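You operate a simulated robot arm through the tools that you are given. There is no shell and no other tool. Be economical: measure what you need, move in short steps, check, and stop when the job is done.

You run a simulated two-armed robot. Do the job below in one go: nothing can be reset, and whatever is moved stays where it is left.

TASK
Clear the guard alarm and start the chiller.
Fine: push the guard that the display names shut and latch it; reset, then press start and wait for RUNNING.

The check looks at the end state, three seconds after you hand in, the way a careful person would. Anything else that was tipped, shoved, dropped, spilled or broken makes it a failure.

THE ROBOT
Two 7-joint arms with two-finger parallel grippers on one trunk, on a base that drives. Base frame: it is fixed to the floor where the robot stands at the start and does not move with it; the origin is under the middle of the robot, x ahead of it, y to its left, z up. Units: mm, degrees, N and s.
The left shoulder is at the start at [60, 144, 946], the right one opposite. With the tool pointing down near the work surface each hand reaches from about 320 to 740 mm from the robot's upright axis, wherever it stands, measured 20 degrees to its own side. Places, roughly: chiller [900, 1700, 1400]; chiller isolator [0, 1200, 1100]; chiller start button [-400, 1800, 1300]; control door [-400, 1600, 1000]; emergency stop [0, 1200, 1400]; fan switch [-300, 1500, 1000]; heater switch [-300, 1700, 1000]; panel display [-300, 1700, 1400]; reset button [-300, 1500, 1300]. Payload 1.57 kg a hand.
Tool frame (each hand has its own): the origin (TCP) lies between the finger pads and is the grasp point; the fingertips stand 30 mm ahead of it; z points along the fingers, y is the line along which they close. Largest opening 110 mm; finger width 24, thickness 12; the body of the gripper, 48 by 112 mm, starts 78 mm behind the TCP.
Orientation is told as [roll, pitch, yaw] about the base's x, y, z axes, in that order, counted from this pose: with the fingers straight down and closing along the base's y, the tool's x points along the base's -x, its y along +y and its z along -z.

THE INTERFACE
- The arms move only by the tool step_arm. It takes "left_rows", "right_rows" or both (then of equal length, played together; a hand with none holds still); each is a list of rows, each a list of 7 numbers: the turn, a rotation vector about the tool's x, y, z in degrees, then the shift along the tool's x, y, z in m, then the finger opening in m, from 0 to 0.11. In form: [[wx, wy, wz, dx, dy, dz, grip], ...]. A call has 1 to 12 rows; each row shifts and turns the commanded pose from where the row before left it, along the tool's axes as they then stand. Each row takes 0.2 s and may step no farther than 50 mm and 8.6 degrees from the row before; otherwise, or with a gripper value out of range, the whole call is refused. Where a pose cannot be reached the arm comes as near as it can. A force on the tool above 80 N (or 10 N above the force at the start of the call, whichever is more), or a blocked arm, ends the call early, and 0.2 s more pass. Each finger travels about 45 mm/s and halts on what it meets, pressing with about 30 N; the grip force reading is that of the motor and also rises with nothing between the fingers. The clock runs only during rows and for 0.2 s after the last one: add rows that do not move to give the fingers time. The reply holds the time, the measured pose of the TCP, the force on the tool along the base axes, the opening and the grip force, in the units named above and with some noise, with the torque about the TCP (base axes, N m) and any sound that the robot's microphone picked up.
- Cameras (640 x 400 px; columns grow to the right, rows downward): "scene" is now at [24, 61.2, 1559.6]; the picture's right is [0.76, -0.65, 0.00], its down [-0.46, -0.54, -0.70] and it looks along [0.46, 0.53, -0.71] (base axes); focal length 255 px, centre (320, 200). "left" rides on the left gripper at [70, -16, -141] in its tool frame; the picture's right is [0.23, 0.97, 0.00], its down [-0.85, 0.20, -0.48] and it looks along [-0.47, 0.11, 0.88] (tool axes); focal length 222 px, centre (320, 200). "right" rides on the right gripper at [70, 16, -141] in its tool frame; the picture's right is [-0.23, 0.97, 0.00], its down [-0.86, -0.20, -0.48] and it looks along [-0.47, -0.11, 0.88] (tool axes); focal length 222 px, centre (320, 200). There is no depth. A picture from a camera that has moved, and an enlarged one, comes with that camera's place and axes in the base frame and with its lens.
- capture(camera): a new picture of that camera. No time passes.
- move_column(by): slides the trunk up (or, below 0, down) by that many mm; the arms and the scene camera ride with it, the base frame stays. It gives what a move gives, with no picture.
- drive_base(legs): drives the robot by 1 to 6 legs, each [ahead, left, turn to the left] in mm, mm and degrees, along the robot's own axes; the way and the turn of a leg run together, so that a leg with both is an arc; at most 1500 mm and 180 degrees a leg. The arms and the cameras ride along, it lands a little off, and it stops where it bumps. It gives what a move gives.
- head_to(pan, tilt): turns the head with the scene camera to pan (to the left, within 86 degrees either way) and tilt (down, from -29 to 69), counted from straight ahead of the robot. It gives what a move gives.
- zoom(camera, box): a new picture of the part [left, top, right, bottom] of that camera's present view, enlarged. No time passes.
- close_job(): hands the job in; it is judged then, once.

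Work in short steps. Places have to be worked out from the pictures, the camera data and where the tool is seen: move nearer, look again, correct. Check each grasp and each placing, and mend what went wrong. You have 120 turns and 92 pictures in all, those below and enlarged ones among them. Open the grippers and draw the arms clear of the work before you hand the job in, unless the task says otherwise; then end with one line.

The tools are called after "Emit:" as name(argument=value, ...) on one line, values as JSON. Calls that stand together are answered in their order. step_arm: Moves the arms, as the interface text tells. Its arguments: {"type":"object","properties":{"left_rows":{"type":"array","items":{"type":"array","items":{"type":"number"}}},"right_rows":{"type":"array","items":{"type":"array","items":{"type":"number"}}}},"required":[]} The other tools are called the same way: move_column (by) slides the trunk up or down; drive_base (legs) drives the base; head_to (pan, tilt) turns the head that bears the scene camera; capture (camera) takes a picture; zoom (camera, box) takes an enlarged picture of a part of a camera's view; close_job () hands the job in.

At the start:

```text
time: 0.0
left_tool_pos: [335.9, 393.8, 1141.0]
left_orientation: [0.1, 0.1, -0.1]
left_ft_force: [0.2, 0.2, 0.0]
left_wrist_torque: [-0.01, -0.01, -0.02]
left_gripper_width: 110.2
left_grasp_force: 0.1
right_tool_pos: [384.2, 68.6, 1090.0]
right_orientation: [0.0, 0.1, -0.1]
right_ft_force: [-0.5, 0.2, -0.6]
right_wrist_torque: [-0.02, 0.0, 0.01]
right_gripper_width: 110.2
right_grasp_force: 0.1
trunk travel left (down, up): [-545.0, 45.0]
robot x, y, heading: [-1.6, 3.6, 0.1]
head pan, tilt: [49.3, 45.4]
```

scene: 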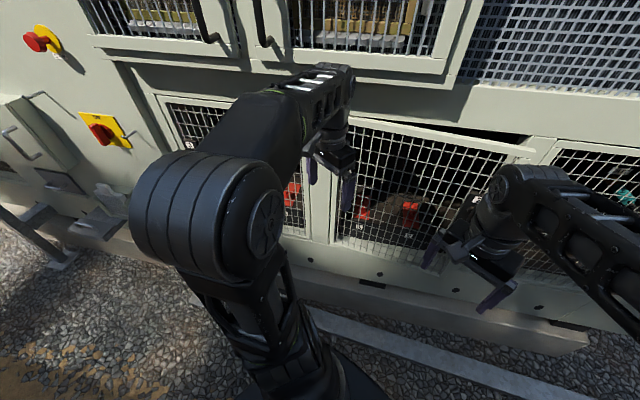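
right: 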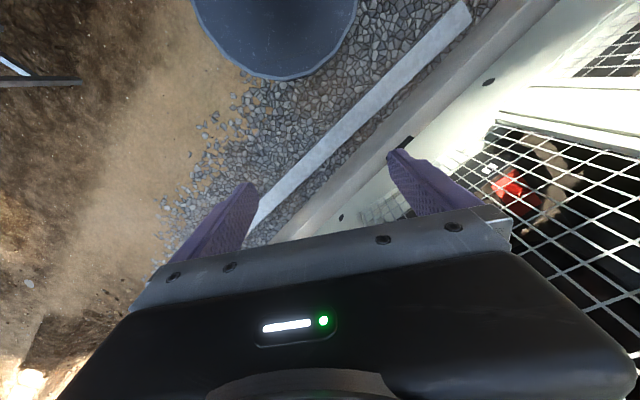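
left: 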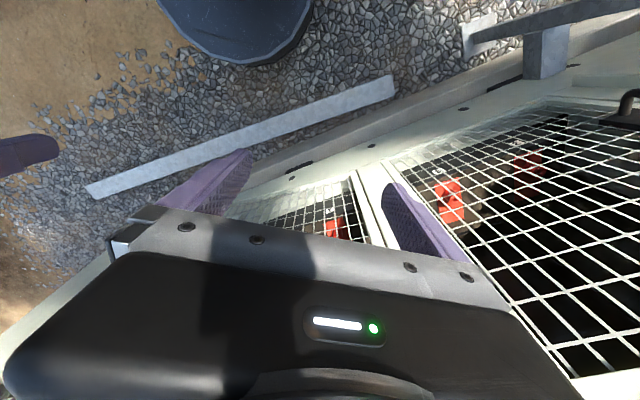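

The machine wall runs diagonally ahead of the robot, and its guards are numbered. I'll raise the head and look towards the panel to read the display.

Emit:
head_to(pan=80, tilt=10)

Emit:
capture(camera="scene")

```text
time: 1.0
left_tool_pos: [336.8, 393.7, 1140.2]
left_orientation: [0.0, 0.1, 0.0]
left_ft_force: [0.3, 0.2, 0.3]
left_wrist_torque: [0.03, 0.02, 0.01]
left_gripper_width: 110.0
left_grasp_force: 0.1
right_tool_pos: [384.3, 69.0, 1090.4]
right_orientation: [-0.1, 0.0, 0.0]
right_ft_force: [1.0, 0.5, -0.7]
right_wrist_torque: [0.0, 0.02, 0.02]
right_gripper_width: 110.0
right_grasp_force: 0.1
trunk travel left (down, up): [-545.0, 45.0]
robot x, y, heading: [2.7, -0.5, -0.1]
head pan, tilt: [80.0, 10.0]
```

```text
88 pictures are left
camera scene: at [-12.6, 91.4, 1615.1], right [0.98, -0.17, 0.0], down [-0.03, -0.17, -0.98], along [0.17, 0.97, -0.17], focal length 255 px, centre (320, 200)
```

scene: 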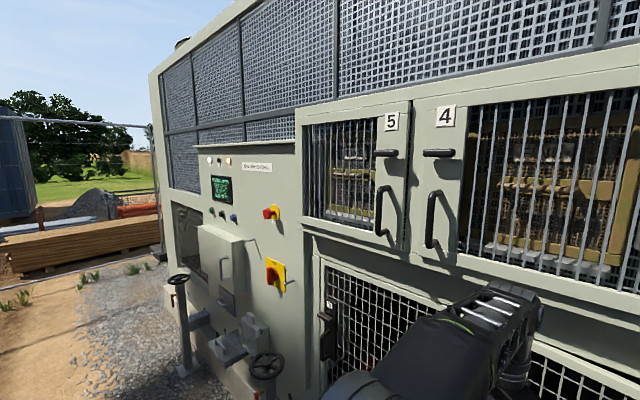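

The panel is in view, so I'll zoom in on the display and the controls, and look over the guards too.

Emit:
zoom(camera="scene", box=[195, 145, 295, 225])

Emit:
zoom(camera="scene", box=[200, 165, 240, 205])

Emit:
head_to(pan=35, tilt=10)

Emit:
capture(camera="scene")

```text
5.00 times, centred on (245, 185) of scene
camera zoom: at [-12.6, 91.4, 1615.1], right [0.98, -0.17, 0.0], down [-0.03, -0.17, -0.98], along [0.17, 0.97, -0.17], focal length 1274 px, centre (695, 275)
```

zoom: 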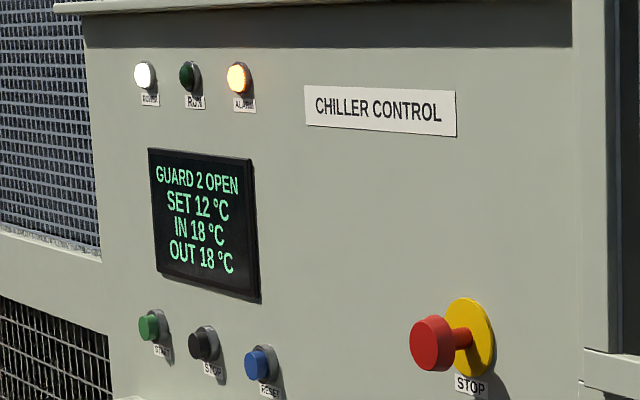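

```text
10.00 times, centred on (220, 185) of scene
camera zoom: at [-12.6, 91.4, 1615.1], right [0.98, -0.17, 0.0], down [-0.03, -0.17, -0.98], along [0.17, 0.97, -0.17], focal length 2547 px, centre (1320, 350)
```

zoom: 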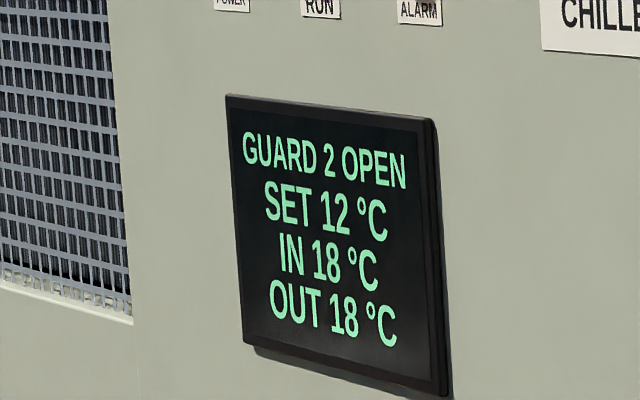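

```text
time: 2.1
left_tool_pos: [336.2, 393.8, 1141.9]
left_orientation: [0.0, 0.0, 0.0]
left_ft_force: [0.9, -1.2, 0.0]
left_wrist_torque: [0.01, 0.02, -0.02]
left_gripper_width: 110.1
left_grasp_force: 0.0
right_tool_pos: [385.3, 69.5, 1090.0]
right_orientation: [0.0, 0.0, 0.0]
right_ft_force: [-0.3, 0.0, -0.5]
right_wrist_torque: [-0.01, -0.04, 0.01]
right_gripper_width: 109.8
right_grasp_force: 0.1
trunk travel left (down, up): [-545.0, 45.0]
robot x, y, heading: [-0.9, 1.5, 0.1]
head pan, tilt: [35.0, 10.0]
```

```text
85 pictures are left
camera scene: at [47.3, 53.2, 1615.1], right [0.57, -0.82, 0.0], down [-0.14, -0.1, -0.98], along [0.81, 0.57, -0.17], focal length 255 px, centre (320, 200)
```

scene: 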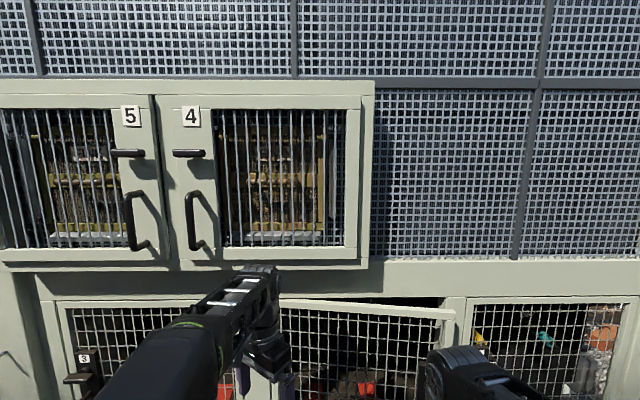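

The display reads GUARD 2 OPEN. A lower guard in the middle looks ajar, so I'll tilt down to check its number and latch.

Emit:
head_to(pan=25, tilt=40)

Emit:
capture(camera="scene")

Emit:
zoom(camera="scene", box=[150, 60, 450, 260])

```text
time: 3.1
left_tool_pos: [337.3, 394.6, 1141.2]
left_orientation: [0.0, 0.1, 0.0]
left_ft_force: [0.5, -0.3, -0.1]
left_wrist_torque: [0.0, -0.03, 0.01]
left_gripper_width: 110.1
left_grasp_force: 0.0
right_tool_pos: [384.2, 69.2, 1090.8]
right_orientation: [0.0, 0.0, 0.0]
right_ft_force: [-0.1, -0.5, 0.3]
right_wrist_torque: [0.01, 0.0, -0.02]
right_gripper_width: 110.0
right_grasp_force: 0.0
trunk travel left (down, up): [-545.0, 45.0]
robot x, y, heading: [-0.2, -1.4, 0.1]
head pan, tilt: [25.0, 40.0]
```

```text
84 pictures are left
camera scene: at [48.3, 35.8, 1567.5], right [0.42, -0.91, 0.0], down [-0.58, -0.27, -0.77], along [0.69, 0.32, -0.64], focal length 255 px, centre (320, 200)
```

scene: 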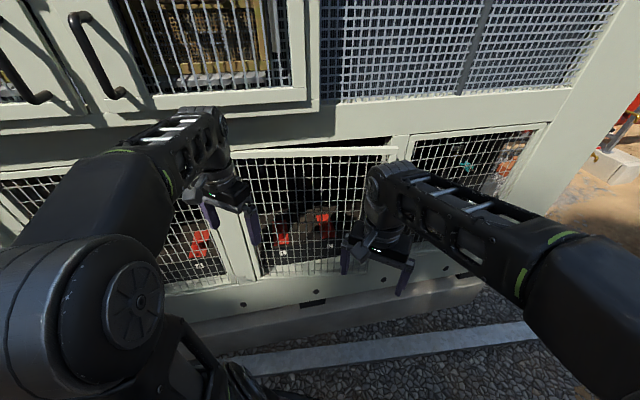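

```text
2.00 times, centred on (300, 160) of scene
camera zoom: at [48.3, 35.8, 1567.5], right [0.42, -0.91, 0.0], down [-0.58, -0.27, -0.77], along [0.69, 0.32, -0.64], focal length 509 px, centre (360, 280)
```

zoom: 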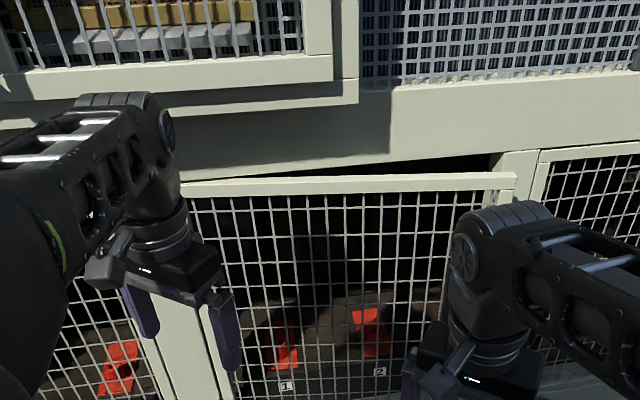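

Guard 2's free right edge stands out from the wall. I put the wall plane at about 0.82x+0.57y≈690, roughly 35° to the left. I'll turn in place to face it, which brings the left hand away from the wall.

Emit:
drive_base(legs=[[0, 0, 35]])

Emit:
head_to(pan=-25, tilt=40)

Emit:
capture(camera="scene")

```text
time: 5.2
left_tool_pos: [50.0, 516.4, 1140.2]
left_orientation: [0.0, 0.0, 35.0]
left_ft_force: [0.1, 0.6, 0.3]
left_wrist_torque: [-0.01, 0.01, -0.01]
left_gripper_width: 110.1
left_grasp_force: 0.2
right_tool_pos: [273.8, 277.0, 1089.2]
right_orientation: [0.0, 0.0, 35.2]
right_ft_force: [0.4, 0.2, 0.4]
right_wrist_torque: [-0.03, 0.02, 0.01]
right_gripper_width: 110.1
right_grasp_force: 0.0
trunk travel left (down, up): [-545.0, 45.0]
robot x, y, heading: [-3.1, -3.3, 34.8]
head pan, tilt: [25.0, 40.0]
```

```text
time: 6.3
left_tool_pos: [48.8, 515.8, 1141.2]
left_orientation: [0.0, 0.1, 35.1]
left_ft_force: [-0.4, -0.2, -0.2]
left_wrist_torque: [0.0, -0.02, -0.02]
left_gripper_width: 109.9
left_grasp_force: 0.2
right_tool_pos: [275.1, 277.8, 1089.9]
right_orientation: [0.0, 0.0, 35.2]
right_ft_force: [0.1, 0.4, -0.9]
right_wrist_torque: [-0.04, 0.02, -0.03]
right_gripper_width: 110.0
right_grasp_force: 0.1
trunk travel left (down, up): [-545.0, 45.0]
robot x, y, heading: [-1.8, 1.5, 35.1]
head pan, tilt: [-25.0, 40.0]
```

```text
82 pictures are left
camera scene: at [60.3, -2.4, 1567.5], right [0.18, -0.98, 0.0], down [-0.63, -0.11, -0.77], along [0.75, 0.14, -0.64], focal length 255 px, centre (320, 200)
```

scene: 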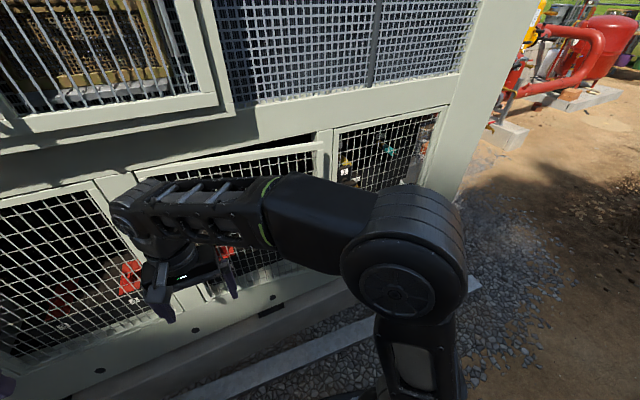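

The right arm hides the latch side. The ground to the right is clear, so I'll slide 400 mm that way, parallel to the wall, and look back.

Emit:
drive_base(legs=[[0, -400, 0]])

Emit:
head_to(pan=10, tilt=45)

Emit:
capture(camera="scene")

```text
time: 8.8
left_tool_pos: [284.7, 182.3, 1141.9]
left_orientation: [0.0, 0.2, 34.7]
left_ft_force: [-0.6, 0.0, 0.7]
left_wrist_torque: [0.04, 0.01, 0.0]
left_gripper_width: 110.0
left_grasp_force: 0.1
right_tool_pos: [508.8, -57.6, 1089.6]
right_orientation: [0.0, 0.1, 34.5]
right_ft_force: [-0.6, -0.4, 0.6]
right_wrist_torque: [0.05, 0.03, 0.01]
right_gripper_width: 109.9
right_grasp_force: 0.1
trunk travel left (down, up): [-545.0, 45.0]
robot x, y, heading: [231.1, -332.4, 34.3]
head pan, tilt: [-25.0, 40.0]
```

```text
time: 9.9
left_tool_pos: [286.5, 182.5, 1141.2]
left_orientation: [0.0, 0.1, 34.6]
left_ft_force: [0.3, 0.1, 0.7]
left_wrist_torque: [0.0, -0.04, 0.01]
left_gripper_width: 110.2
left_grasp_force: 0.0
right_tool_pos: [508.4, -56.7, 1090.2]
right_orientation: [0.0, -0.1, 34.6]
right_ft_force: [-0.4, 0.2, 0.4]
right_wrist_torque: [0.02, -0.01, -0.02]
right_gripper_width: 110.0
right_grasp_force: 0.1
trunk travel left (down, up): [-545.0, 45.0]
robot x, y, heading: [232.7, -332.6, 34.5]
head pan, tilt: [10.0, 45.0]
```

```text
81 pictures are left
camera scene: at [266.0, -292.7, 1560.2], right [0.7, -0.71, 0.0], down [-0.5, -0.5, -0.71], along [0.5, 0.5, -0.71], focal length 255 px, centre (320, 200)
```

scene: 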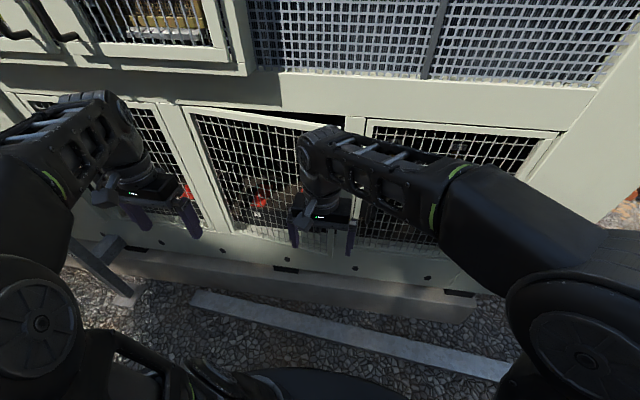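

The right hand now sits in front of guard 2's free edge. I'll look through both wrist cameras.

Emit:
capture(camera="right")

Emit:
capture(camera="left")

```text
80 pictures are left
camera right: at [442.3, -84.3, 1232.1], right [-0.37, 0.93, 0.0], down [0.82, 0.32, 0.48], along [0.45, 0.17, -0.88], focal length 222 px, centre (320, 200)
```

right: 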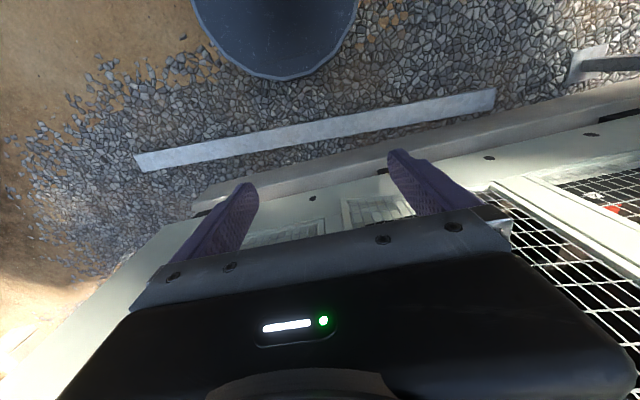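

```text
79 pictures are left
camera left: at [235.1, 129.4, 1283.0], right [-0.74, 0.67, 0.0], down [0.59, 0.65, 0.48], along [0.32, 0.35, -0.88], focal length 222 px, centre (320, 200)
```

left: 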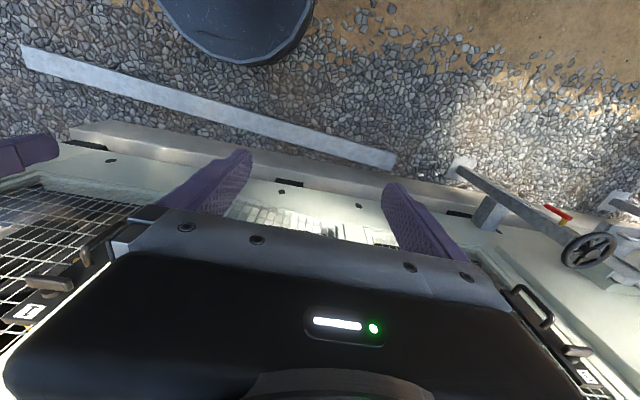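

The left wrist camera shows a latch handle and label at lower left. I'll zoom in on both labels.

Emit:
zoom(camera="left", box=[0, 220, 140, 340])

Emit:
zoom(camera="left", box=[490, 270, 640, 400])

```text
3.33 times, centred on (70, 280) of left
camera zoom: at [235.1, 129.4, 1283.0], right [-0.74, 0.67, 0.0], down [0.59, 0.65, 0.48], along [0.32, 0.35, -0.88], focal length 740 px, centre (1153, -67)
```

zoom: 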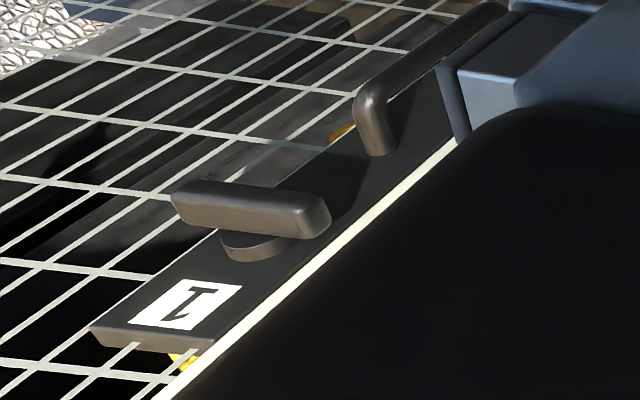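

```text
3.08 times, centred on (565, 335) of left
camera zoom: at [235.1, 129.4, 1283.0], right [-0.74, 0.67, 0.0], down [0.59, 0.65, 0.48], along [0.32, 0.35, -0.88], focal length 684 px, centre (-434, -215)
```

zoom: 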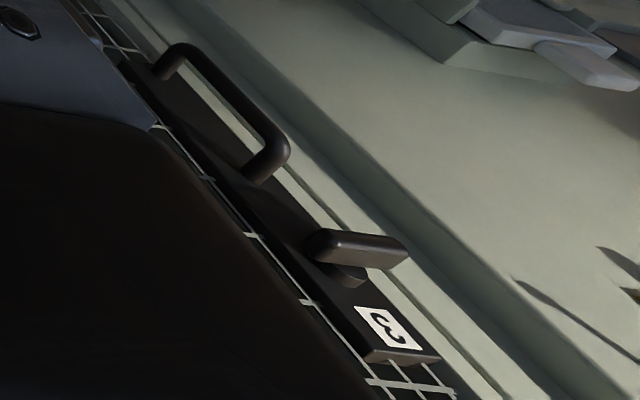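

Guard 1 is the right-hand one, with its latch on its left edge, and guard 3 is the far-left one. A horizontal T-handle appears to mean latched. I'll move the right hand rightwards so the head camera can see guard 2's latch.

Emit:
step_arm(right_rows=[[0, 0, 0, 0, -0.05, 0, 0.02], [0, 0, 0, 0, -0.05, 0, 0.0], [0, 0, 0, 0, -0.05, 0, 0], [0, 0, 0, 0, -0.05, 0, 0], [0, 0, 0, 0, -0.05, 0, 0], [0, 0, 0, 0, -0.04, 0, 0]])

Emit:
capture(camera="scene")

Emit:
zoom(camera="scene", box=[180, 80, 400, 260])

```text
time: 11.3
left_tool_pos: [285.0, 183.1, 1142.5]
left_orientation: [0.0, 0.1, 34.6]
left_ft_force: [-0.3, -0.1, -0.8]
left_wrist_torque: [0.01, 0.06, 0.02]
left_gripper_width: 109.7
left_grasp_force: 0.0
right_tool_pos: [673.3, -296.6, 1088.3]
right_orientation: [0.1, 0.0, 34.7]
right_ft_force: [0.8, 0.0, 0.3]
right_wrist_torque: [0.04, 0.02, -0.03]
right_gripper_width: 0.0
right_grasp_force: 6.8
trunk travel left (down, up): [-545.0, 45.0]
robot x, y, heading: [233.8, -337.6, 34.6]
head pan, tilt: [10.0, 45.0]
```

```text
76 pictures are left
camera scene: at [266.1, -293.2, 1560.2], right [0.7, -0.71, 0.0], down [-0.5, -0.5, -0.71], along [0.5, 0.5, -0.71], focal length 255 px, centre (320, 200)
```

scene: 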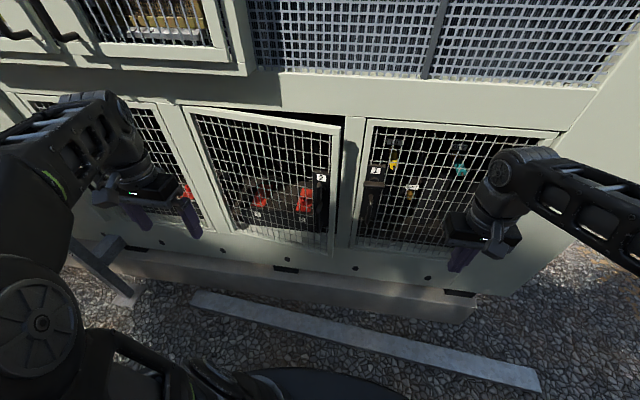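

```text
2.22 times, centred on (290, 170) of scene
camera zoom: at [266.1, -293.2, 1560.2], right [0.7, -0.71, 0.0], down [-0.5, -0.5, -0.71], along [0.5, 0.5, -0.71], focal length 566 px, centre (387, 267)
```

zoom: 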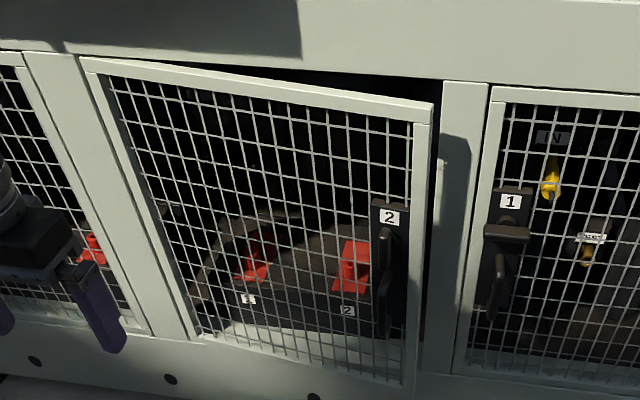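

Guard 2's door is ajar with its T-handle vertical (unlatched), while guard 1's is horizontal. I'll zoom in for detail.

Emit:
zoom(camera="scene", box=[300, 155, 400, 235])

```text
5.00 times, centred on (350, 195) of scene
camera zoom: at [266.1, -293.2, 1560.2], right [0.7, -0.71, 0.0], down [-0.5, -0.5, -0.71], along [0.5, 0.5, -0.71], focal length 1274 px, centre (170, 225)
```

zoom: 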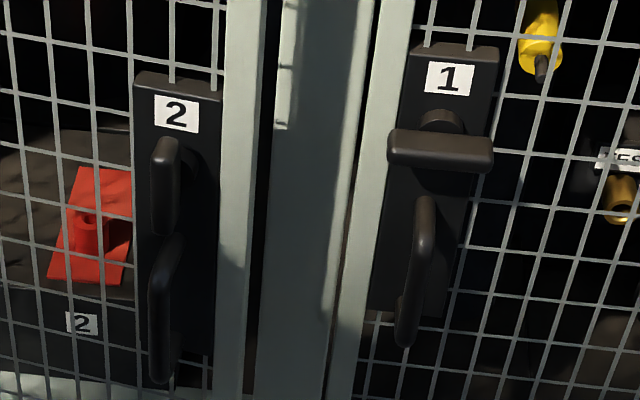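

I place guard 2's latch hub at about [715, 143, 985], with the door about 65 mm proud there. Guard 1's label is at about [870, 49, 1027]. The left arm lines up with the latch, so I'll bring it forward and tip the fingers to point at the wall.

Emit:
step_arm(left_rows=[[0, 0, 0, -0.04, -0.04, 0, 0.11], [0, 0, 0, -0.04, -0.04, 0, 0.11], [0, 0, 0, -0.04, -0.04, 0, 0.11], [0, 0, 0, -0.03, -0.04, 0, 0.11]])

Emit:
step_arm(left_rows=[[0, -8.2, 0, 0, 0, 0, 0.11], [0, -8.2, 0, 0, 0, 0, 0.11], [0, -8.2, 0, 0, 0, 0, 0.11], [0, -8.2, 0, 0, 0, 0, 0.11], [0, -8.2, 0, 0, 0, 0, 0.11], [0, -8.2, 0, 0, 0, 0, 0.11], [0, -8.2, 0, 0, 0, 0, 0.11], [0, -8.2, 0, 0, 0, 0, 0.11], [0, -8.2, 0, 0, 0, 0, 0.11], [0, -8.2, 0, 0, 0, 0, 0.11], [0, -8.0, 0, 0, 0, 0, 0.11]])

Emit:
capture(camera="scene")

```text
refused: row 1 steps farther than a row can; nothing moved
```

```text
time: 13.7
left_tool_pos: [265.7, 226.9, 1163.3]
left_orientation: [-99.3, -90.0, 133.7]
left_ft_force: [-0.2, 0.4, 0.2]
left_wrist_torque: [-0.01, 0.0, 0.0]
left_gripper_width: 110.1
left_grasp_force: 0.2
left hand out of reach, approached as far as the arm can: row 8, 9, 10, 11
right_tool_pos: [673.0, -296.6, 1089.6]
right_orientation: [0.1, 0.0, 34.6]
right_ft_force: [-0.5, -0.3, 0.2]
right_wrist_torque: [-0.04, 0.0, 0.04]
right_gripper_width: 0.0
right_grasp_force: 21.2
trunk travel left (down, up): [-545.0, 45.0]
robot x, y, heading: [233.1, -334.6, 34.8]
head pan, tilt: [10.0, 45.0]
```

```text
73 pictures are left
camera scene: at [265.5, -292.2, 1560.3], right [0.7, -0.71, 0.0], down [-0.5, -0.5, -0.71], along [0.5, 0.5, -0.71], focal length 255 px, centre (320, 200)
```

scene: 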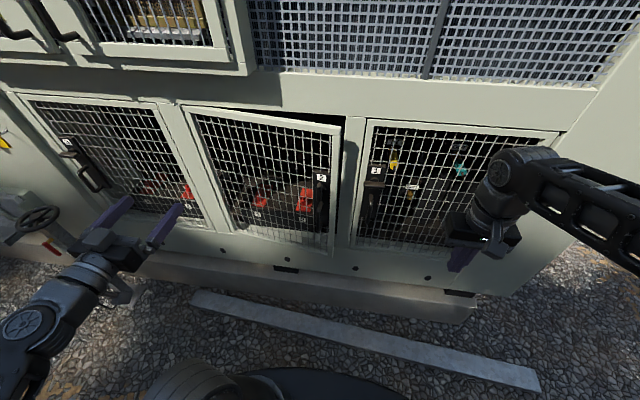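

The first call was refused, but the rotation went through and the fingers now point at the wall. I'll move right, down and forward to about 150 mm in front of the latch.

Emit:
step_arm(left_rows=[[0, 0, 0, 0.019, -0.036, 0.017, 0.11], [0, 0, 0, 0.019, -0.036, 0.017, 0.11], [0, 0, 0, 0.019, -0.036, 0.017, 0.11], [0, 0, 0, 0.019, -0.036, 0.017, 0.11], [0, 0, 0, 0.019, -0.036, 0.017, 0.11], [0, 0, 0, 0.019, -0.036, 0.017, 0.11], [0, 0, 0, 0.019, -0.036, 0.017, 0.11], [0, 0, 0, 0.019, -0.036, 0.017, 0.11]])

Emit:
capture(camera="scene")

Emit:
capture(camera="left")

```text
time: 15.5
left_tool_pos: [529.0, 200.0, 1024.4]
left_orientation: [12.5, -90.0, 22.1]
left_ft_force: [0.1, 0.2, 0.7]
left_wrist_torque: [0.01, 0.03, 0.03]
left_gripper_width: 110.2
left_grasp_force: 0.1
left hand out of reach, approached as far as the arm can: row 1, 2, 3, 4, 5, 6
right_tool_pos: [675.2, -295.2, 1087.1]
right_orientation: [0.0, 0.0, 34.6]
right_ft_force: [0.7, 0.5, -0.4]
right_wrist_torque: [-0.01, -0.03, 0.0]
right_gripper_width: 0.0
right_grasp_force: 20.9
trunk travel left (down, up): [-545.0, 45.0]
robot x, y, heading: [231.6, -327.5, 34.6]
head pan, tilt: [10.0, 45.0]
```

```text
72 pictures are left
camera scene: at [266.9, -292.4, 1560.2], right [0.7, -0.71, 0.0], down [-0.5, -0.5, -0.71], along [0.5, 0.5, -0.71], focal length 255 px, centre (320, 200)
```

scene: 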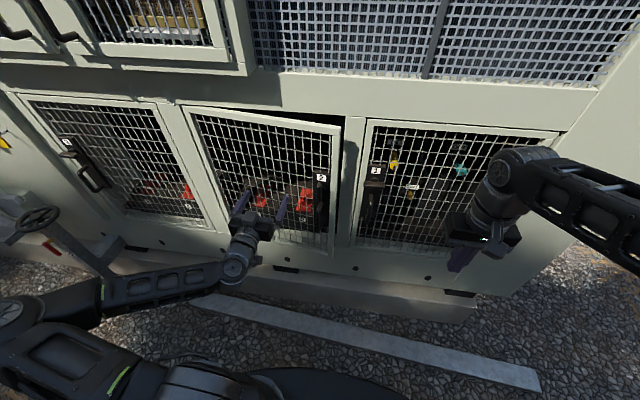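

```text
71 pictures are left
camera left: at [419.5, 105.1, 954.5], right [-0.55, 0.8, -0.23], down [-0.51, -0.11, 0.86], along [0.66, 0.59, 0.47], focal length 222 px, centre (320, 200)
```

left: 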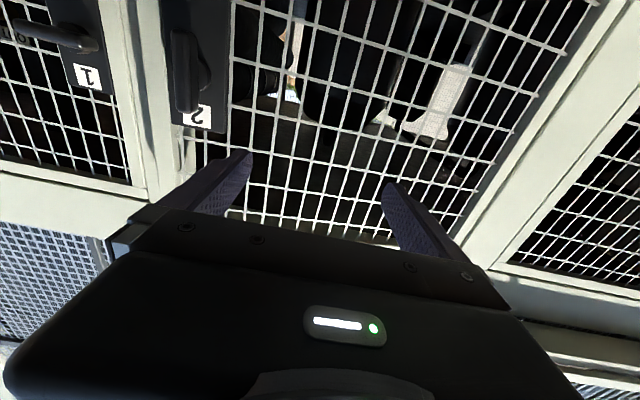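

Two views agree on the bar: its centre is at about [694, 141, 984]. I'll move right and down to line up with it and turn the hand 8° to match the door's angle.

Emit:
step_arm(left_rows=[[0, 0, 0, 0.01, -0.036, 0, 0.08], [0, 0, 0, 0.01, -0.036, 0, 0.07], [0, 0, 0, 0.01, -0.036, 0, 0.07], [0, 0, 0, 0.01, -0.036, 0, 0.07], [8, 0, 0, 0, 0, 0, 0.07], [0, 0, 0, 0, 0, 0, 0.07]])

Emit:
capture(camera="left")

Emit:
zoom(camera="scene", box=[240, 140, 400, 260])

```text
time: 16.9
left_tool_pos: [611.9, 82.4, 986.8]
left_orientation: [6.8, -90.0, 19.7]
left_ft_force: [1.3, 0.3, -0.5]
left_wrist_torque: [-0.01, 0.01, -0.01]
left_gripper_width: 70.0
left_grasp_force: 0.1
right_tool_pos: [674.7, -297.4, 1089.2]
right_orientation: [0.1, 0.0, 34.6]
right_ft_force: [0.5, 0.7, -0.1]
right_wrist_torque: [-0.04, -0.02, 0.04]
right_gripper_width: 0.1
right_grasp_force: 21.5
trunk travel left (down, up): [-545.0, 45.0]
robot x, y, heading: [234.3, -334.7, 34.4]
head pan, tilt: [10.0, 45.0]
```

```text
70 pictures are left
camera left: at [490.3, 3.5, 917.1], right [-0.44, 0.87, -0.23], down [-0.52, -0.03, 0.86], along [0.74, 0.49, 0.47], focal length 222 px, centre (320, 200)
```

left: 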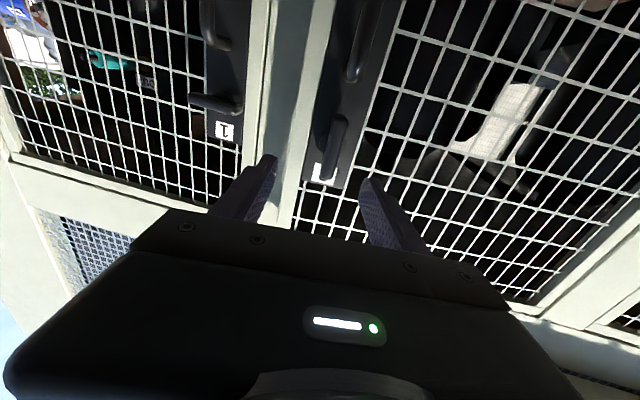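

```text
3.33 times, centred on (320, 200) of scene
camera zoom: at [266.4, -292.8, 1560.2], right [0.7, -0.71, 0.0], down [-0.5, -0.5, -0.71], along [0.5, 0.5, -0.71], focal length 849 px, centre (320, 200)
```

zoom: 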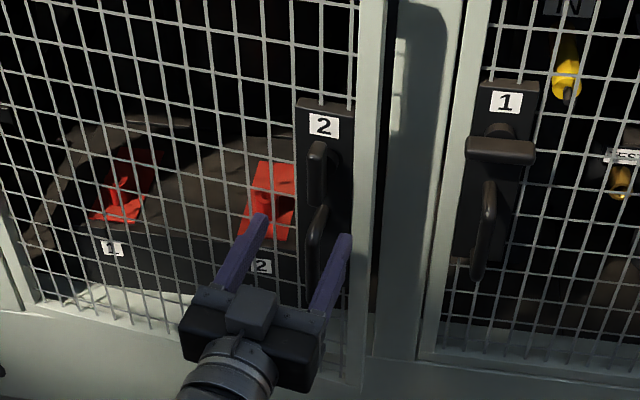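

The bar is about 94 mm ahead and 13 mm left of the TCP, at the right height. I'll advance 65 mm with that correction, then check.

Emit:
step_arm(left_rows=[[0, 0, 0, 0, 0.013, 0.025, 0.07], [0, 0, 0, 0, 0, 0.02, 0.07], [0, 0, 0, 0, 0, 0.02, 0.07], [0, 0, 0, 0, 0, 0, 0.07]])

Emit:
zoom(camera="left", box=[200, 80, 440, 230])

Emit:
zoom(camera="scene", box=[260, 140, 380, 230])

```text
time: 17.9
left_tool_pos: [663.3, 121.6, 983.2]
left_orientation: [-19.1, -90.0, 45.8]
left_ft_force: [0.2, -1.2, 0.3]
left_wrist_torque: [-0.01, 0.02, 0.03]
left_gripper_width: 70.0
left_grasp_force: 0.1
right_tool_pos: [673.7, -297.4, 1088.3]
right_orientation: [0.0, 0.1, 34.6]
right_ft_force: [0.1, 0.2, 0.1]
right_wrist_torque: [0.01, 0.0, -0.01]
right_gripper_width: 0.0
right_grasp_force: 21.2
trunk travel left (down, up): [-545.0, 45.0]
robot x, y, heading: [232.3, -332.6, 34.5]
head pan, tilt: [10.0, 45.0]
```

```text
2.67 times, centred on (320, 155) of left
camera zoom: at [541.6, 43.8, 914.9], right [-0.44, 0.87, -0.23], down [-0.52, -0.03, 0.86], along [0.74, 0.49, 0.47], focal length 592 px, centre (320, 320)
```

zoom: 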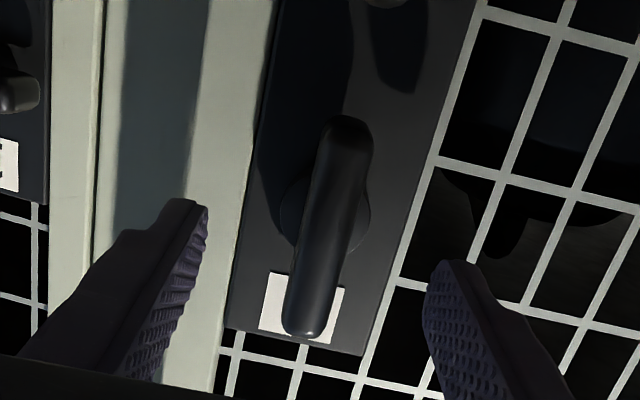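

```text
4.44 times, centred on (320, 185) of scene
camera zoom: at [265.8, -292.8, 1560.2], right [0.7, -0.71, 0.0], down [-0.5, -0.5, -0.71], along [0.5, 0.5, -0.71], focal length 1132 px, centre (320, 267)
```

zoom: 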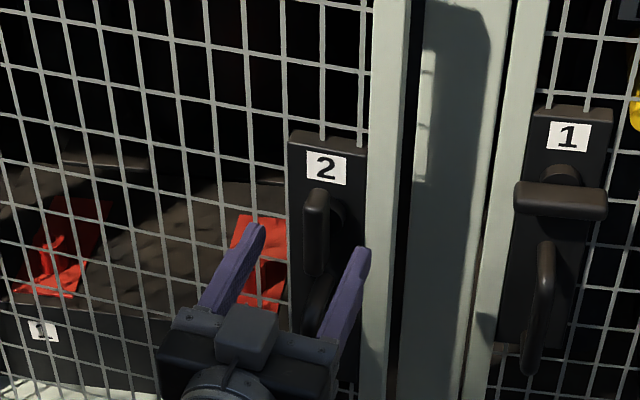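

Alignment is good, with the bar between the fingertips. I'll advance 25 mm more and close on it.

Emit:
step_arm(left_rows=[[0, 0, 0, 0, 0, 0.013, 0.07], [0, 0, 0, 0, 0, 0.012, 0.07], [0, 0, 0, 0, 0, 0, 0.03], [0, 0, 0, 0, 0, 0, 0.0], [0, 0, 0, 0, 0, 0, 0.0], [0, 0, 0, 0, 0, 0, 0.0], [0, 0, 0, 0, 0, 0, 0.0]])

Emit:
zoom(camera="left", box=[200, 80, 440, 230])

```text
time: 19.5
left_tool_pos: [685.3, 134.8, 983.5]
left_orientation: [-11.0, -90.0, 37.5]
left_ft_force: [-1.6, -0.2, -1.3]
left_wrist_torque: [0.06, -0.08, 0.69]
left_gripper_width: 16.5
left_grasp_force: 29.3
right_tool_pos: [673.4, -297.0, 1088.8]
right_orientation: [0.1, 0.0, 34.6]
right_ft_force: [-0.7, -0.4, -0.1]
right_wrist_torque: [0.04, 0.0, 0.0]
right_gripper_width: 0.0
right_grasp_force: 21.2
trunk travel left (down, up): [-545.0, 45.0]
robot x, y, heading: [230.3, -337.4, 34.7]
head pan, tilt: [10.0, 45.0]
```

```text
2.67 times, centred on (320, 155) of left
camera zoom: at [563.7, 55.3, 914.5], right [-0.44, 0.87, -0.23], down [-0.52, -0.04, 0.86], along [0.74, 0.49, 0.47], focal length 592 px, centre (320, 320)
```

zoom: 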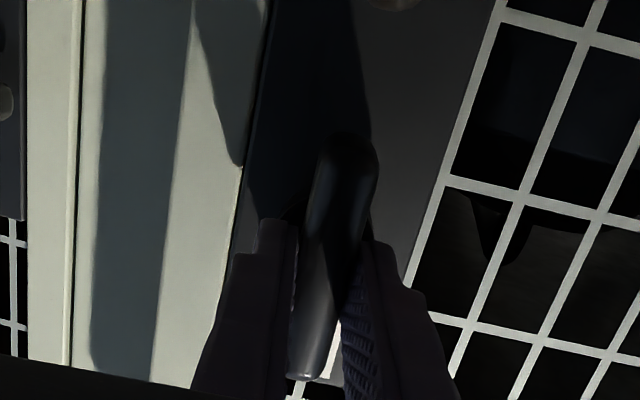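

I have a firm grip on the bar (16.5 mm). I'll push the door along its closing arc, watching the force.

Emit:
step_arm(left_rows=[[-1.1, 0, 0, 0, -0.0008, 0.0086, 0], [-1.1, 0, 0, 0, -0.0008, 0.0086, 0], [-1.1, 0, 0, 0, -0.0008, 0.0086, 0], [-1.1, 0, 0, 0, -0.0008, 0.0086, 0], [-1.1, 0, 0, 0, -0.0008, 0.0086, 0]])

Emit:
capture(camera="scene")

```text
time: 20.7
left_tool_pos: [723.5, 151.9, 982.5]
left_orientation: [-12.7, -89.8, 44.9]
left_ft_force: [-2.1, 3.0, -6.6]
left_wrist_torque: [0.23, -0.24, 0.87]
left_gripper_width: 16.0
left_grasp_force: 31.6
right_tool_pos: [674.4, -296.3, 1089.1]
right_orientation: [0.0, 0.0, 34.6]
right_ft_force: [-0.6, 0.1, -0.5]
right_wrist_torque: [0.05, -0.03, 0.0]
right_gripper_width: 0.2
right_grasp_force: 21.0
trunk travel left (down, up): [-545.0, 45.0]
robot x, y, heading: [234.6, -332.0, 34.7]
head pan, tilt: [10.0, 45.0]
```

```text
65 pictures are left
camera scene: at [266.2, -291.8, 1560.1], right [0.7, -0.71, 0.0], down [-0.5, -0.5, -0.71], along [0.5, 0.5, -0.71], focal length 255 px, centre (320, 200)
```

scene: 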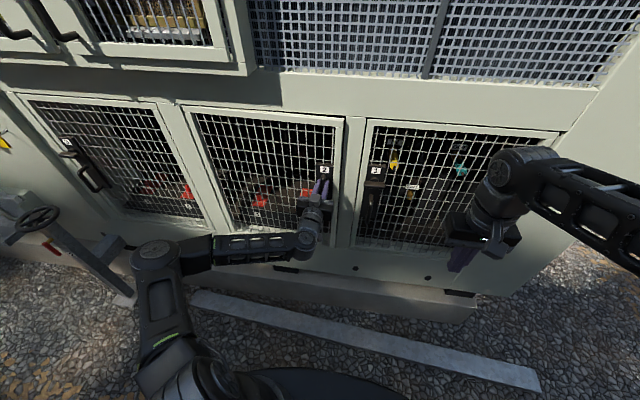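

The door is following smoothly and is nearly shut. I'll continue along the arc until it meets resistance.

Emit:
step_arm(left_rows=[[-1.1, 0, 0, 0, -0.0008, 0.0086, 0], [-1.1, 0, 0, 0, -0.0008, 0.0086, 0], [-1.0, 0, 0, 0, -0.0006, 0.008, 0], [0, 0, 0, 0, 0, 0.004, 0], [0, 0, 0, 0, 0, 0.004, 0]])

Emit:
zoom(camera="scene", box=[180, 80, 400, 260])

```text
time: 21.9
left_tool_pos: [742.6, 163.6, 984.6]
left_orientation: [14.6, -89.6, 19.2]
left_ft_force: [15.7, -37.3, -21.1]
left_wrist_torque: [-0.25, 0.0, 0.06]
left_gripper_width: 16.4
left_grasp_force: 31.9
left hand out of reach, approached as far as the arm can: row 2, 3, 5
right_tool_pos: [677.4, -300.8, 1087.2]
right_orientation: [0.2, 0.1, 34.5]
right_ft_force: [0.5, -0.6, -0.2]
right_wrist_torque: [-0.02, -0.02, 0.05]
right_gripper_width: 0.0
right_grasp_force: 21.5
trunk travel left (down, up): [-545.0, 45.0]
robot x, y, heading: [231.0, -330.9, 34.5]
head pan, tilt: [10.0, 45.0]
```

```text
2.22 times, centred on (290, 170) of scene
camera zoom: at [270.5, -296.9, 1560.1], right [0.7, -0.71, 0.0], down [-0.51, -0.49, -0.71], along [0.5, 0.5, -0.71], focal length 566 px, centre (387, 267)
```

zoom: 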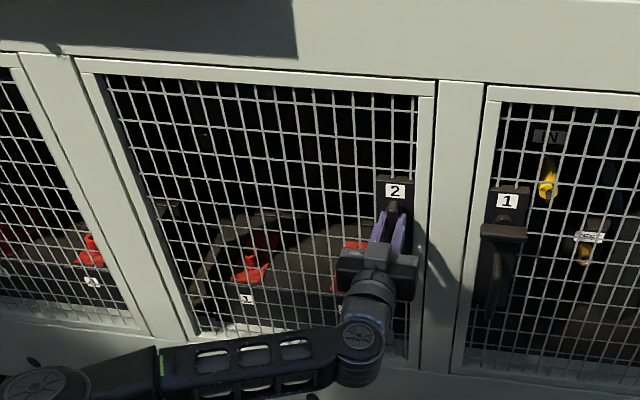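

The door looks flush, but the arm is at its reach limit. I'll release the bar, back off, drive the base 100 mm closer and regrasp with reach to spare.

Emit:
step_arm(left_rows=[[0, 0, 0, 0, 0, 0, 0.06], [0, 0, 0, 0, 0, 0, 0.07], [0, 0, 0, 0, 0, 0, 0.07], [0, 0, 0, 0, 0, -0.04, 0.07], [0, 0, 0, 0, 0, -0.04, 0.07], [0, 0, 0, 0, 0, -0.04, 0.07], [0, 0, 0, 0, 0, -0.04, 0.07]])

Emit:
drive_base(legs=[[100, 0, 0]])

Emit:
capture(camera="left")

Emit:
capture(camera="scene")

```text
time: 23.5
left_tool_pos: [604.2, 87.4, 988.5]
left_orientation: [-92.6, -90.0, 127.6]
left_ft_force: [-0.1, 0.1, 0.0]
left_wrist_torque: [-0.04, -0.02, 0.01]
left_gripper_width: 70.2
left_grasp_force: 0.0
left hand out of reach, approached as far as the arm can: row 7
right_tool_pos: [673.8, -296.3, 1090.0]
right_orientation: [0.0, 0.0, 34.5]
right_ft_force: [-0.2, 0.4, 0.5]
right_wrist_torque: [-0.03, 0.0, 0.02]
right_gripper_width: 0.0
right_grasp_force: 21.1
trunk travel left (down, up): [-545.0, 45.0]
robot x, y, heading: [234.4, -332.1, 34.6]
head pan, tilt: [10.0, 45.0]
```

```text
time: 24.6
left_tool_pos: [688.1, 144.5, 986.7]
left_orientation: [1.9, -89.9, 33.0]
left_ft_force: [0.5, 1.2, 0.2]
left_wrist_torque: [0.0, 0.0, 0.0]
left_gripper_width: 69.9
left_grasp_force: 0.1
right_tool_pos: [757.2, -241.9, 1088.3]
right_orientation: [0.0, 0.2, 34.4]
right_ft_force: [1.3, 0.9, -0.6]
right_wrist_torque: [-0.05, 0.03, 0.02]
right_gripper_width: 0.3
right_grasp_force: 20.9
trunk travel left (down, up): [-545.0, 45.0]
robot x, y, heading: [315.4, -276.2, 34.5]
head pan, tilt: [10.0, 45.0]
```

```text
63 pictures are left
camera left: at [578.3, 48.7, 917.6], right [-0.56, 0.8, -0.23], down [-0.5, -0.11, 0.86], along [0.66, 0.59, 0.46], focal length 222 px, centre (320, 200)
```

left: 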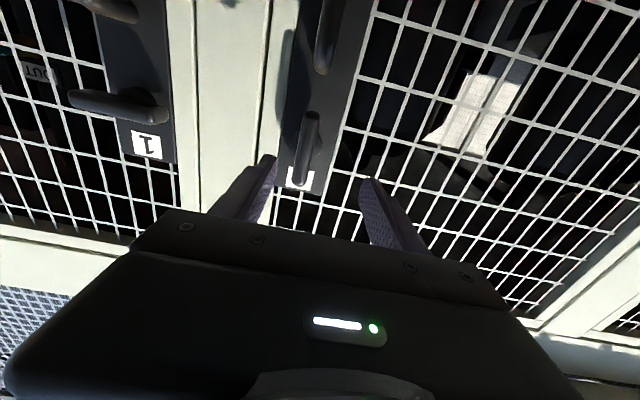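

```text
62 pictures are left
camera scene: at [348.8, -235.8, 1560.1], right [0.7, -0.71, 0.0], down [-0.5, -0.5, -0.71], along [0.5, 0.5, -0.71], focal length 255 px, centre (320, 200)
```

scene: 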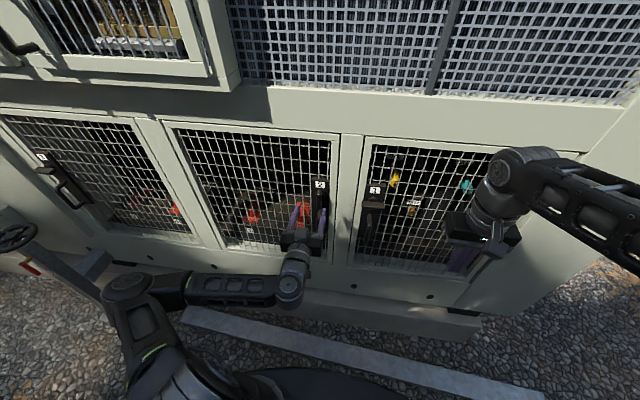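

The door stays shut. The bar is about 60 mm ahead and 14 mm right of the TCP, so I'll correct sideways and advance partway.

Emit:
step_arm(left_rows=[[0, 0, 0, 0.004, -0.014, 0.0, 0.07], [0, 0, 0, 0, 0, 0.015, 0.07], [0, 0, 0, 0, 0, 0.015, 0.07], [0, 0, 0, 0, 0, 0, 0.07]])

Emit:
zoom(camera="left", box=[200, 80, 440, 230])

```text
time: 25.6
left_tool_pos: [718.3, 156.7, 985.2]
left_orientation: [-8.7, -90.0, 43.6]
left_ft_force: [-0.8, 0.1, -0.4]
left_wrist_torque: [0.0, 0.03, -0.02]
left_gripper_width: 70.1
left_grasp_force: 0.0
left hand out of reach, approached as far as the arm can: row 1
right_tool_pos: [754.5, -242.1, 1088.1]
right_orientation: [0.0, -0.1, 34.5]
right_ft_force: [0.0, -0.1, -0.2]
right_wrist_torque: [0.03, 0.0, -0.01]
right_gripper_width: 0.1
right_grasp_force: 21.3
trunk travel left (down, up): [-545.0, 45.0]
robot x, y, heading: [313.6, -275.8, 34.6]
head pan, tilt: [10.0, 45.0]
```

```text
2.67 times, centred on (320, 155) of left
camera zoom: at [609.0, 62.5, 914.9], right [-0.56, 0.8, -0.23], down [-0.51, -0.11, 0.86], along [0.66, 0.59, 0.47], focal length 592 px, centre (320, 320)
```

zoom: 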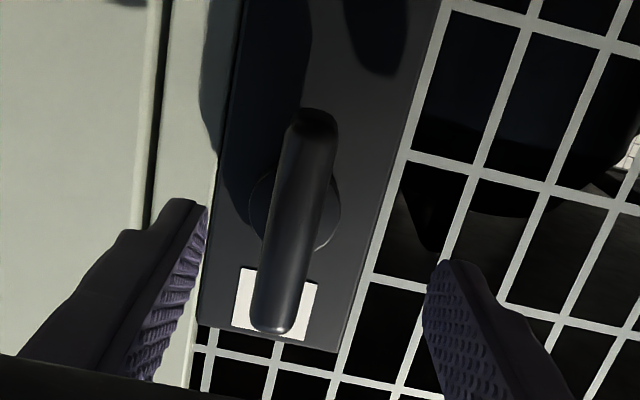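

The bar is still about 6 mm to the right. I'll correct that, advance 26 mm and close.

Emit:
step_arm(left_rows=[[0, 0, 0, 0, -0.006, 0.006, 0.07], [0, 0, 0, 0, 0, 0.01, 0.07], [0, 0, 0, 0, 0, 0.01, 0.07], [0, 0, 0, 0, 0, 0, 0.03], [0, 0, 0, 0, 0, 0, 0.0], [0, 0, 0, 0, 0, 0, 0.0], [0, 0, 0, 0, 0, 0, 0.0], [0, 0, 0, 0, 0, 0, 0.0]])

Emit:
zoom(camera="left", box=[200, 80, 440, 230])

```text
time: 27.4
left_tool_pos: [743.0, 168.0, 983.7]
left_orientation: [15.8, -89.9, 19.2]
left_ft_force: [2.1, -5.7, -0.3]
left_wrist_torque: [-0.02, -0.01, 0.6]
left_gripper_width: 24.2
left_grasp_force: 33.7
right_tool_pos: [756.7, -241.9, 1088.0]
right_orientation: [-0.1, 0.0, 34.5]
right_ft_force: [0.3, 0.4, 1.4]
right_wrist_torque: [-0.01, 0.0, 0.0]
right_gripper_width: 0.1
right_grasp_force: 21.9
trunk travel left (down, up): [-545.0, 45.0]
robot x, y, heading: [313.3, -277.8, 34.4]
head pan, tilt: [10.0, 45.0]
```

```text
2.67 times, centred on (320, 155) of left
camera zoom: at [633.8, 72.2, 914.9], right [-0.56, 0.8, -0.23], down [-0.51, -0.11, 0.86], along [0.66, 0.59, 0.46], focal length 592 px, centre (320, 320)
```

zoom: 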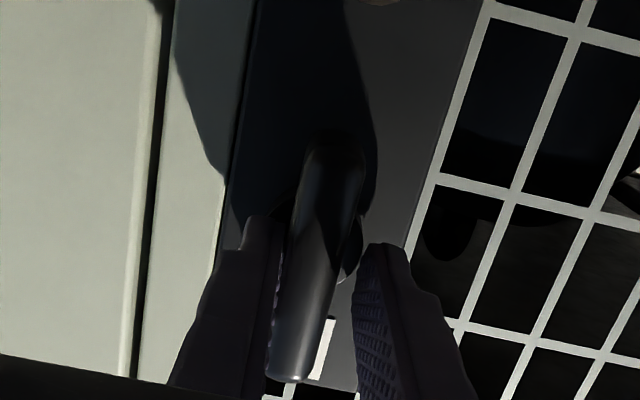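

The right-hand finger has met the bar first, leaving a gap of about 8 mm on the other side. I'll shift right 4 mm while closing.

Emit:
step_arm(left_rows=[[0, 0, 0, 0, -0.004, 0.002, 0.0], [0, 0, 0, 0, -0.001, 0, 0.0], [0, 0, 0, 0, 0, 0, 0.0], [0, 0, 0, 0, 0, 0, 0.0]])

```text
time: 28.4
left_tool_pos: [743.6, 167.6, 985.0]
left_orientation: [-84.3, -90.0, 119.4]
left_ft_force: [-23.5, 1.0, 0.4]
left_wrist_torque: [-0.19, 0.47, 1.37]
left_gripper_width: 23.7
left_grasp_force: 35.9
right_tool_pos: [753.0, -241.8, 1089.2]
right_orientation: [-0.1, -0.1, 34.6]
right_ft_force: [-0.2, -0.5, 1.4]
right_wrist_torque: [0.02, 0.02, -0.01]
right_gripper_width: 0.0
right_grasp_force: 21.5
trunk travel left (down, up): [-545.0, 45.0]
robot x, y, heading: [316.5, -272.3, 34.6]
head pan, tilt: [10.0, 45.0]
```

The 24 mm width and the axial force suggest the tips are closing on the wider hub behind the bar. I'll open, back off 10 mm and close again.

Emit:
step_arm(left_rows=[[0, 0, 0, 0, 0, 0, 0.05], [0, 0, 0, 0, 0, 0, 0.05], [0, 0, 0, 0, 0, -0.012, 0.05], [0, 0, 0, 0, 0, 0, 0.02], [0, 0, 0, 0, 0, 0, 0.0], [0, 0, 0, 0, 0, 0, 0.0], [0, 0, 0, 0, 0, 0, 0.0]])

Emit:
zoom(camera="left", box=[200, 80, 440, 230])

```text
time: 30.0
left_tool_pos: [737.5, 157.7, 984.7]
left_orientation: [7.8, -89.9, 27.0]
left_ft_force: [2.6, -2.8, -0.8]
left_wrist_torque: [-0.04, 0.02, 0.39]
left_gripper_width: 16.2
left_grasp_force: 30.2
right_tool_pos: [755.5, -241.6, 1089.1]
right_orientation: [-0.2, 0.0, 34.5]
right_ft_force: [0.1, 0.1, 0.2]
right_wrist_torque: [0.02, 0.01, 0.01]
right_gripper_width: 0.0
right_grasp_force: 21.5
trunk travel left (down, up): [-545.0, 45.0]
robot x, y, heading: [312.6, -277.9, 34.4]
head pan, tilt: [10.0, 45.0]
```

```text
2.67 times, centred on (320, 155) of left
camera zoom: at [627.3, 62.8, 914.9], right [-0.56, 0.8, -0.23], down [-0.51, -0.11, 0.86], along [0.66, 0.59, 0.46], focal length 592 px, centre (320, 320)
```

zoom: 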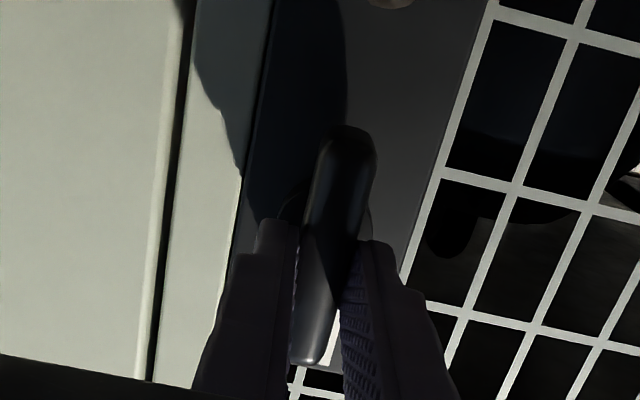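

The grip on the bar is good (16.2 mm). I'll press in a little to seat the door, then try a small turn one way and check the torque.

Emit:
step_arm(left_rows=[[0, 0, 0, 0, 0, 0.005, 0.0], [0, 0, 0, 0, 0, 0.005, 0.0], [0, 0, 0, 0, 0, 0, 0.0]])

Emit:
step_arm(left_rows=[[0, 0, 5, 0, 0, 0, 0.0], [0, 0, 5, 0, 0, 0, 0.0], [0, 0, 5, 0, 0, 0, 0.0]])

```text
time: 30.8
left_tool_pos: [743.7, 161.7, 985.6]
left_orientation: [35.3, -90.0, -0.4]
left_ft_force: [-18.2, -15.5, -4.9]
left_wrist_torque: [-0.11, 0.13, 0.77]
left_gripper_width: 16.2
left_grasp_force: 31.5
right_tool_pos: [753.3, -242.2, 1089.4]
right_orientation: [0.0, -0.2, 34.5]
right_ft_force: [0.0, 0.3, 0.1]
right_wrist_torque: [0.02, 0.02, 0.03]
right_gripper_width: 0.0
right_grasp_force: 21.4
trunk travel left (down, up): [-545.0, 45.0]
robot x, y, heading: [310.7, -277.7, 34.3]
head pan, tilt: [10.0, 45.0]
```

```text
time: 31.6
left_tool_pos: [744.6, 160.8, 986.0]
left_orientation: [90.0, -74.9, -55.2]
left_ft_force: [-16.1, -17.9, -4.9]
left_wrist_torque: [-0.07, 0.03, 0.71]
left_gripper_width: 16.4
left_grasp_force: 31.2
right_tool_pos: [753.7, -243.2, 1089.4]
right_orientation: [0.0, -0.1, 34.4]
right_ft_force: [0.3, -0.3, -0.6]
right_wrist_torque: [0.0, 0.01, 0.01]
right_gripper_width: 0.0
right_grasp_force: 20.7
trunk travel left (down, up): [-545.0, 45.0]
robot x, y, heading: [313.6, -270.2, 34.6]
head pan, tilt: [10.0, 45.0]
```

The door is seated with about 24 N, and the bar turned 15° with almost no torque. I'll continue in the same direction.

Emit:
step_arm(left_rows=[[0, 0, 6, 0, 0, 0, 0.0], [0, 0, 6, 0, 0, 0, 0.0], [0, 0, 6, 0, 0, 0, 0.0], [0, 0, 6, 0, 0, 0, 0.0], [0, 0, 6, 0, 0, 0, 0.0]])

Emit:
zoom(camera="scene", box=[270, 150, 390, 240])

```text
time: 32.8
left_tool_pos: [747.0, 159.9, 984.1]
left_orientation: [89.9, -44.9, -55.3]
left_ft_force: [-1.0, -25.5, -8.3]
left_wrist_torque: [-0.03, -0.2, 0.56]
left_gripper_width: 16.2
left_grasp_force: 31.4
right_tool_pos: [755.2, -243.3, 1089.1]
right_orientation: [0.2, -0.1, 34.4]
right_ft_force: [0.5, 0.3, 0.3]
right_wrist_torque: [0.03, 0.02, 0.03]
right_gripper_width: 0.0
right_grasp_force: 20.7
trunk travel left (down, up): [-545.0, 45.0]
robot x, y, heading: [313.4, -275.5, 34.5]
head pan, tilt: [10.0, 45.0]
```

```text
4.44 times, centred on (330, 195) of scene
camera zoom: at [347.7, -240.2, 1560.2], right [0.7, -0.71, 0.0], down [-0.5, -0.49, -0.71], along [0.5, 0.5, -0.71], focal length 1132 px, centre (276, 222)
```

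zoom: 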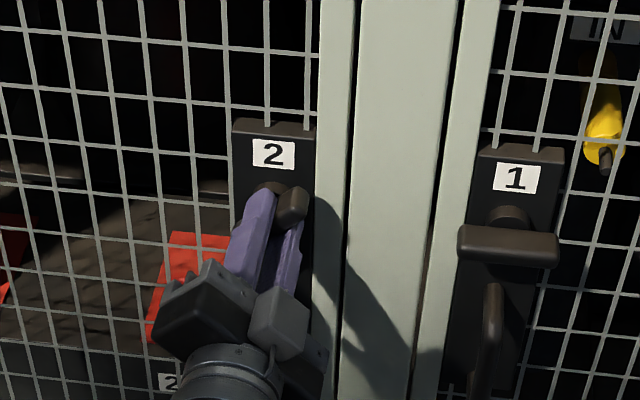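

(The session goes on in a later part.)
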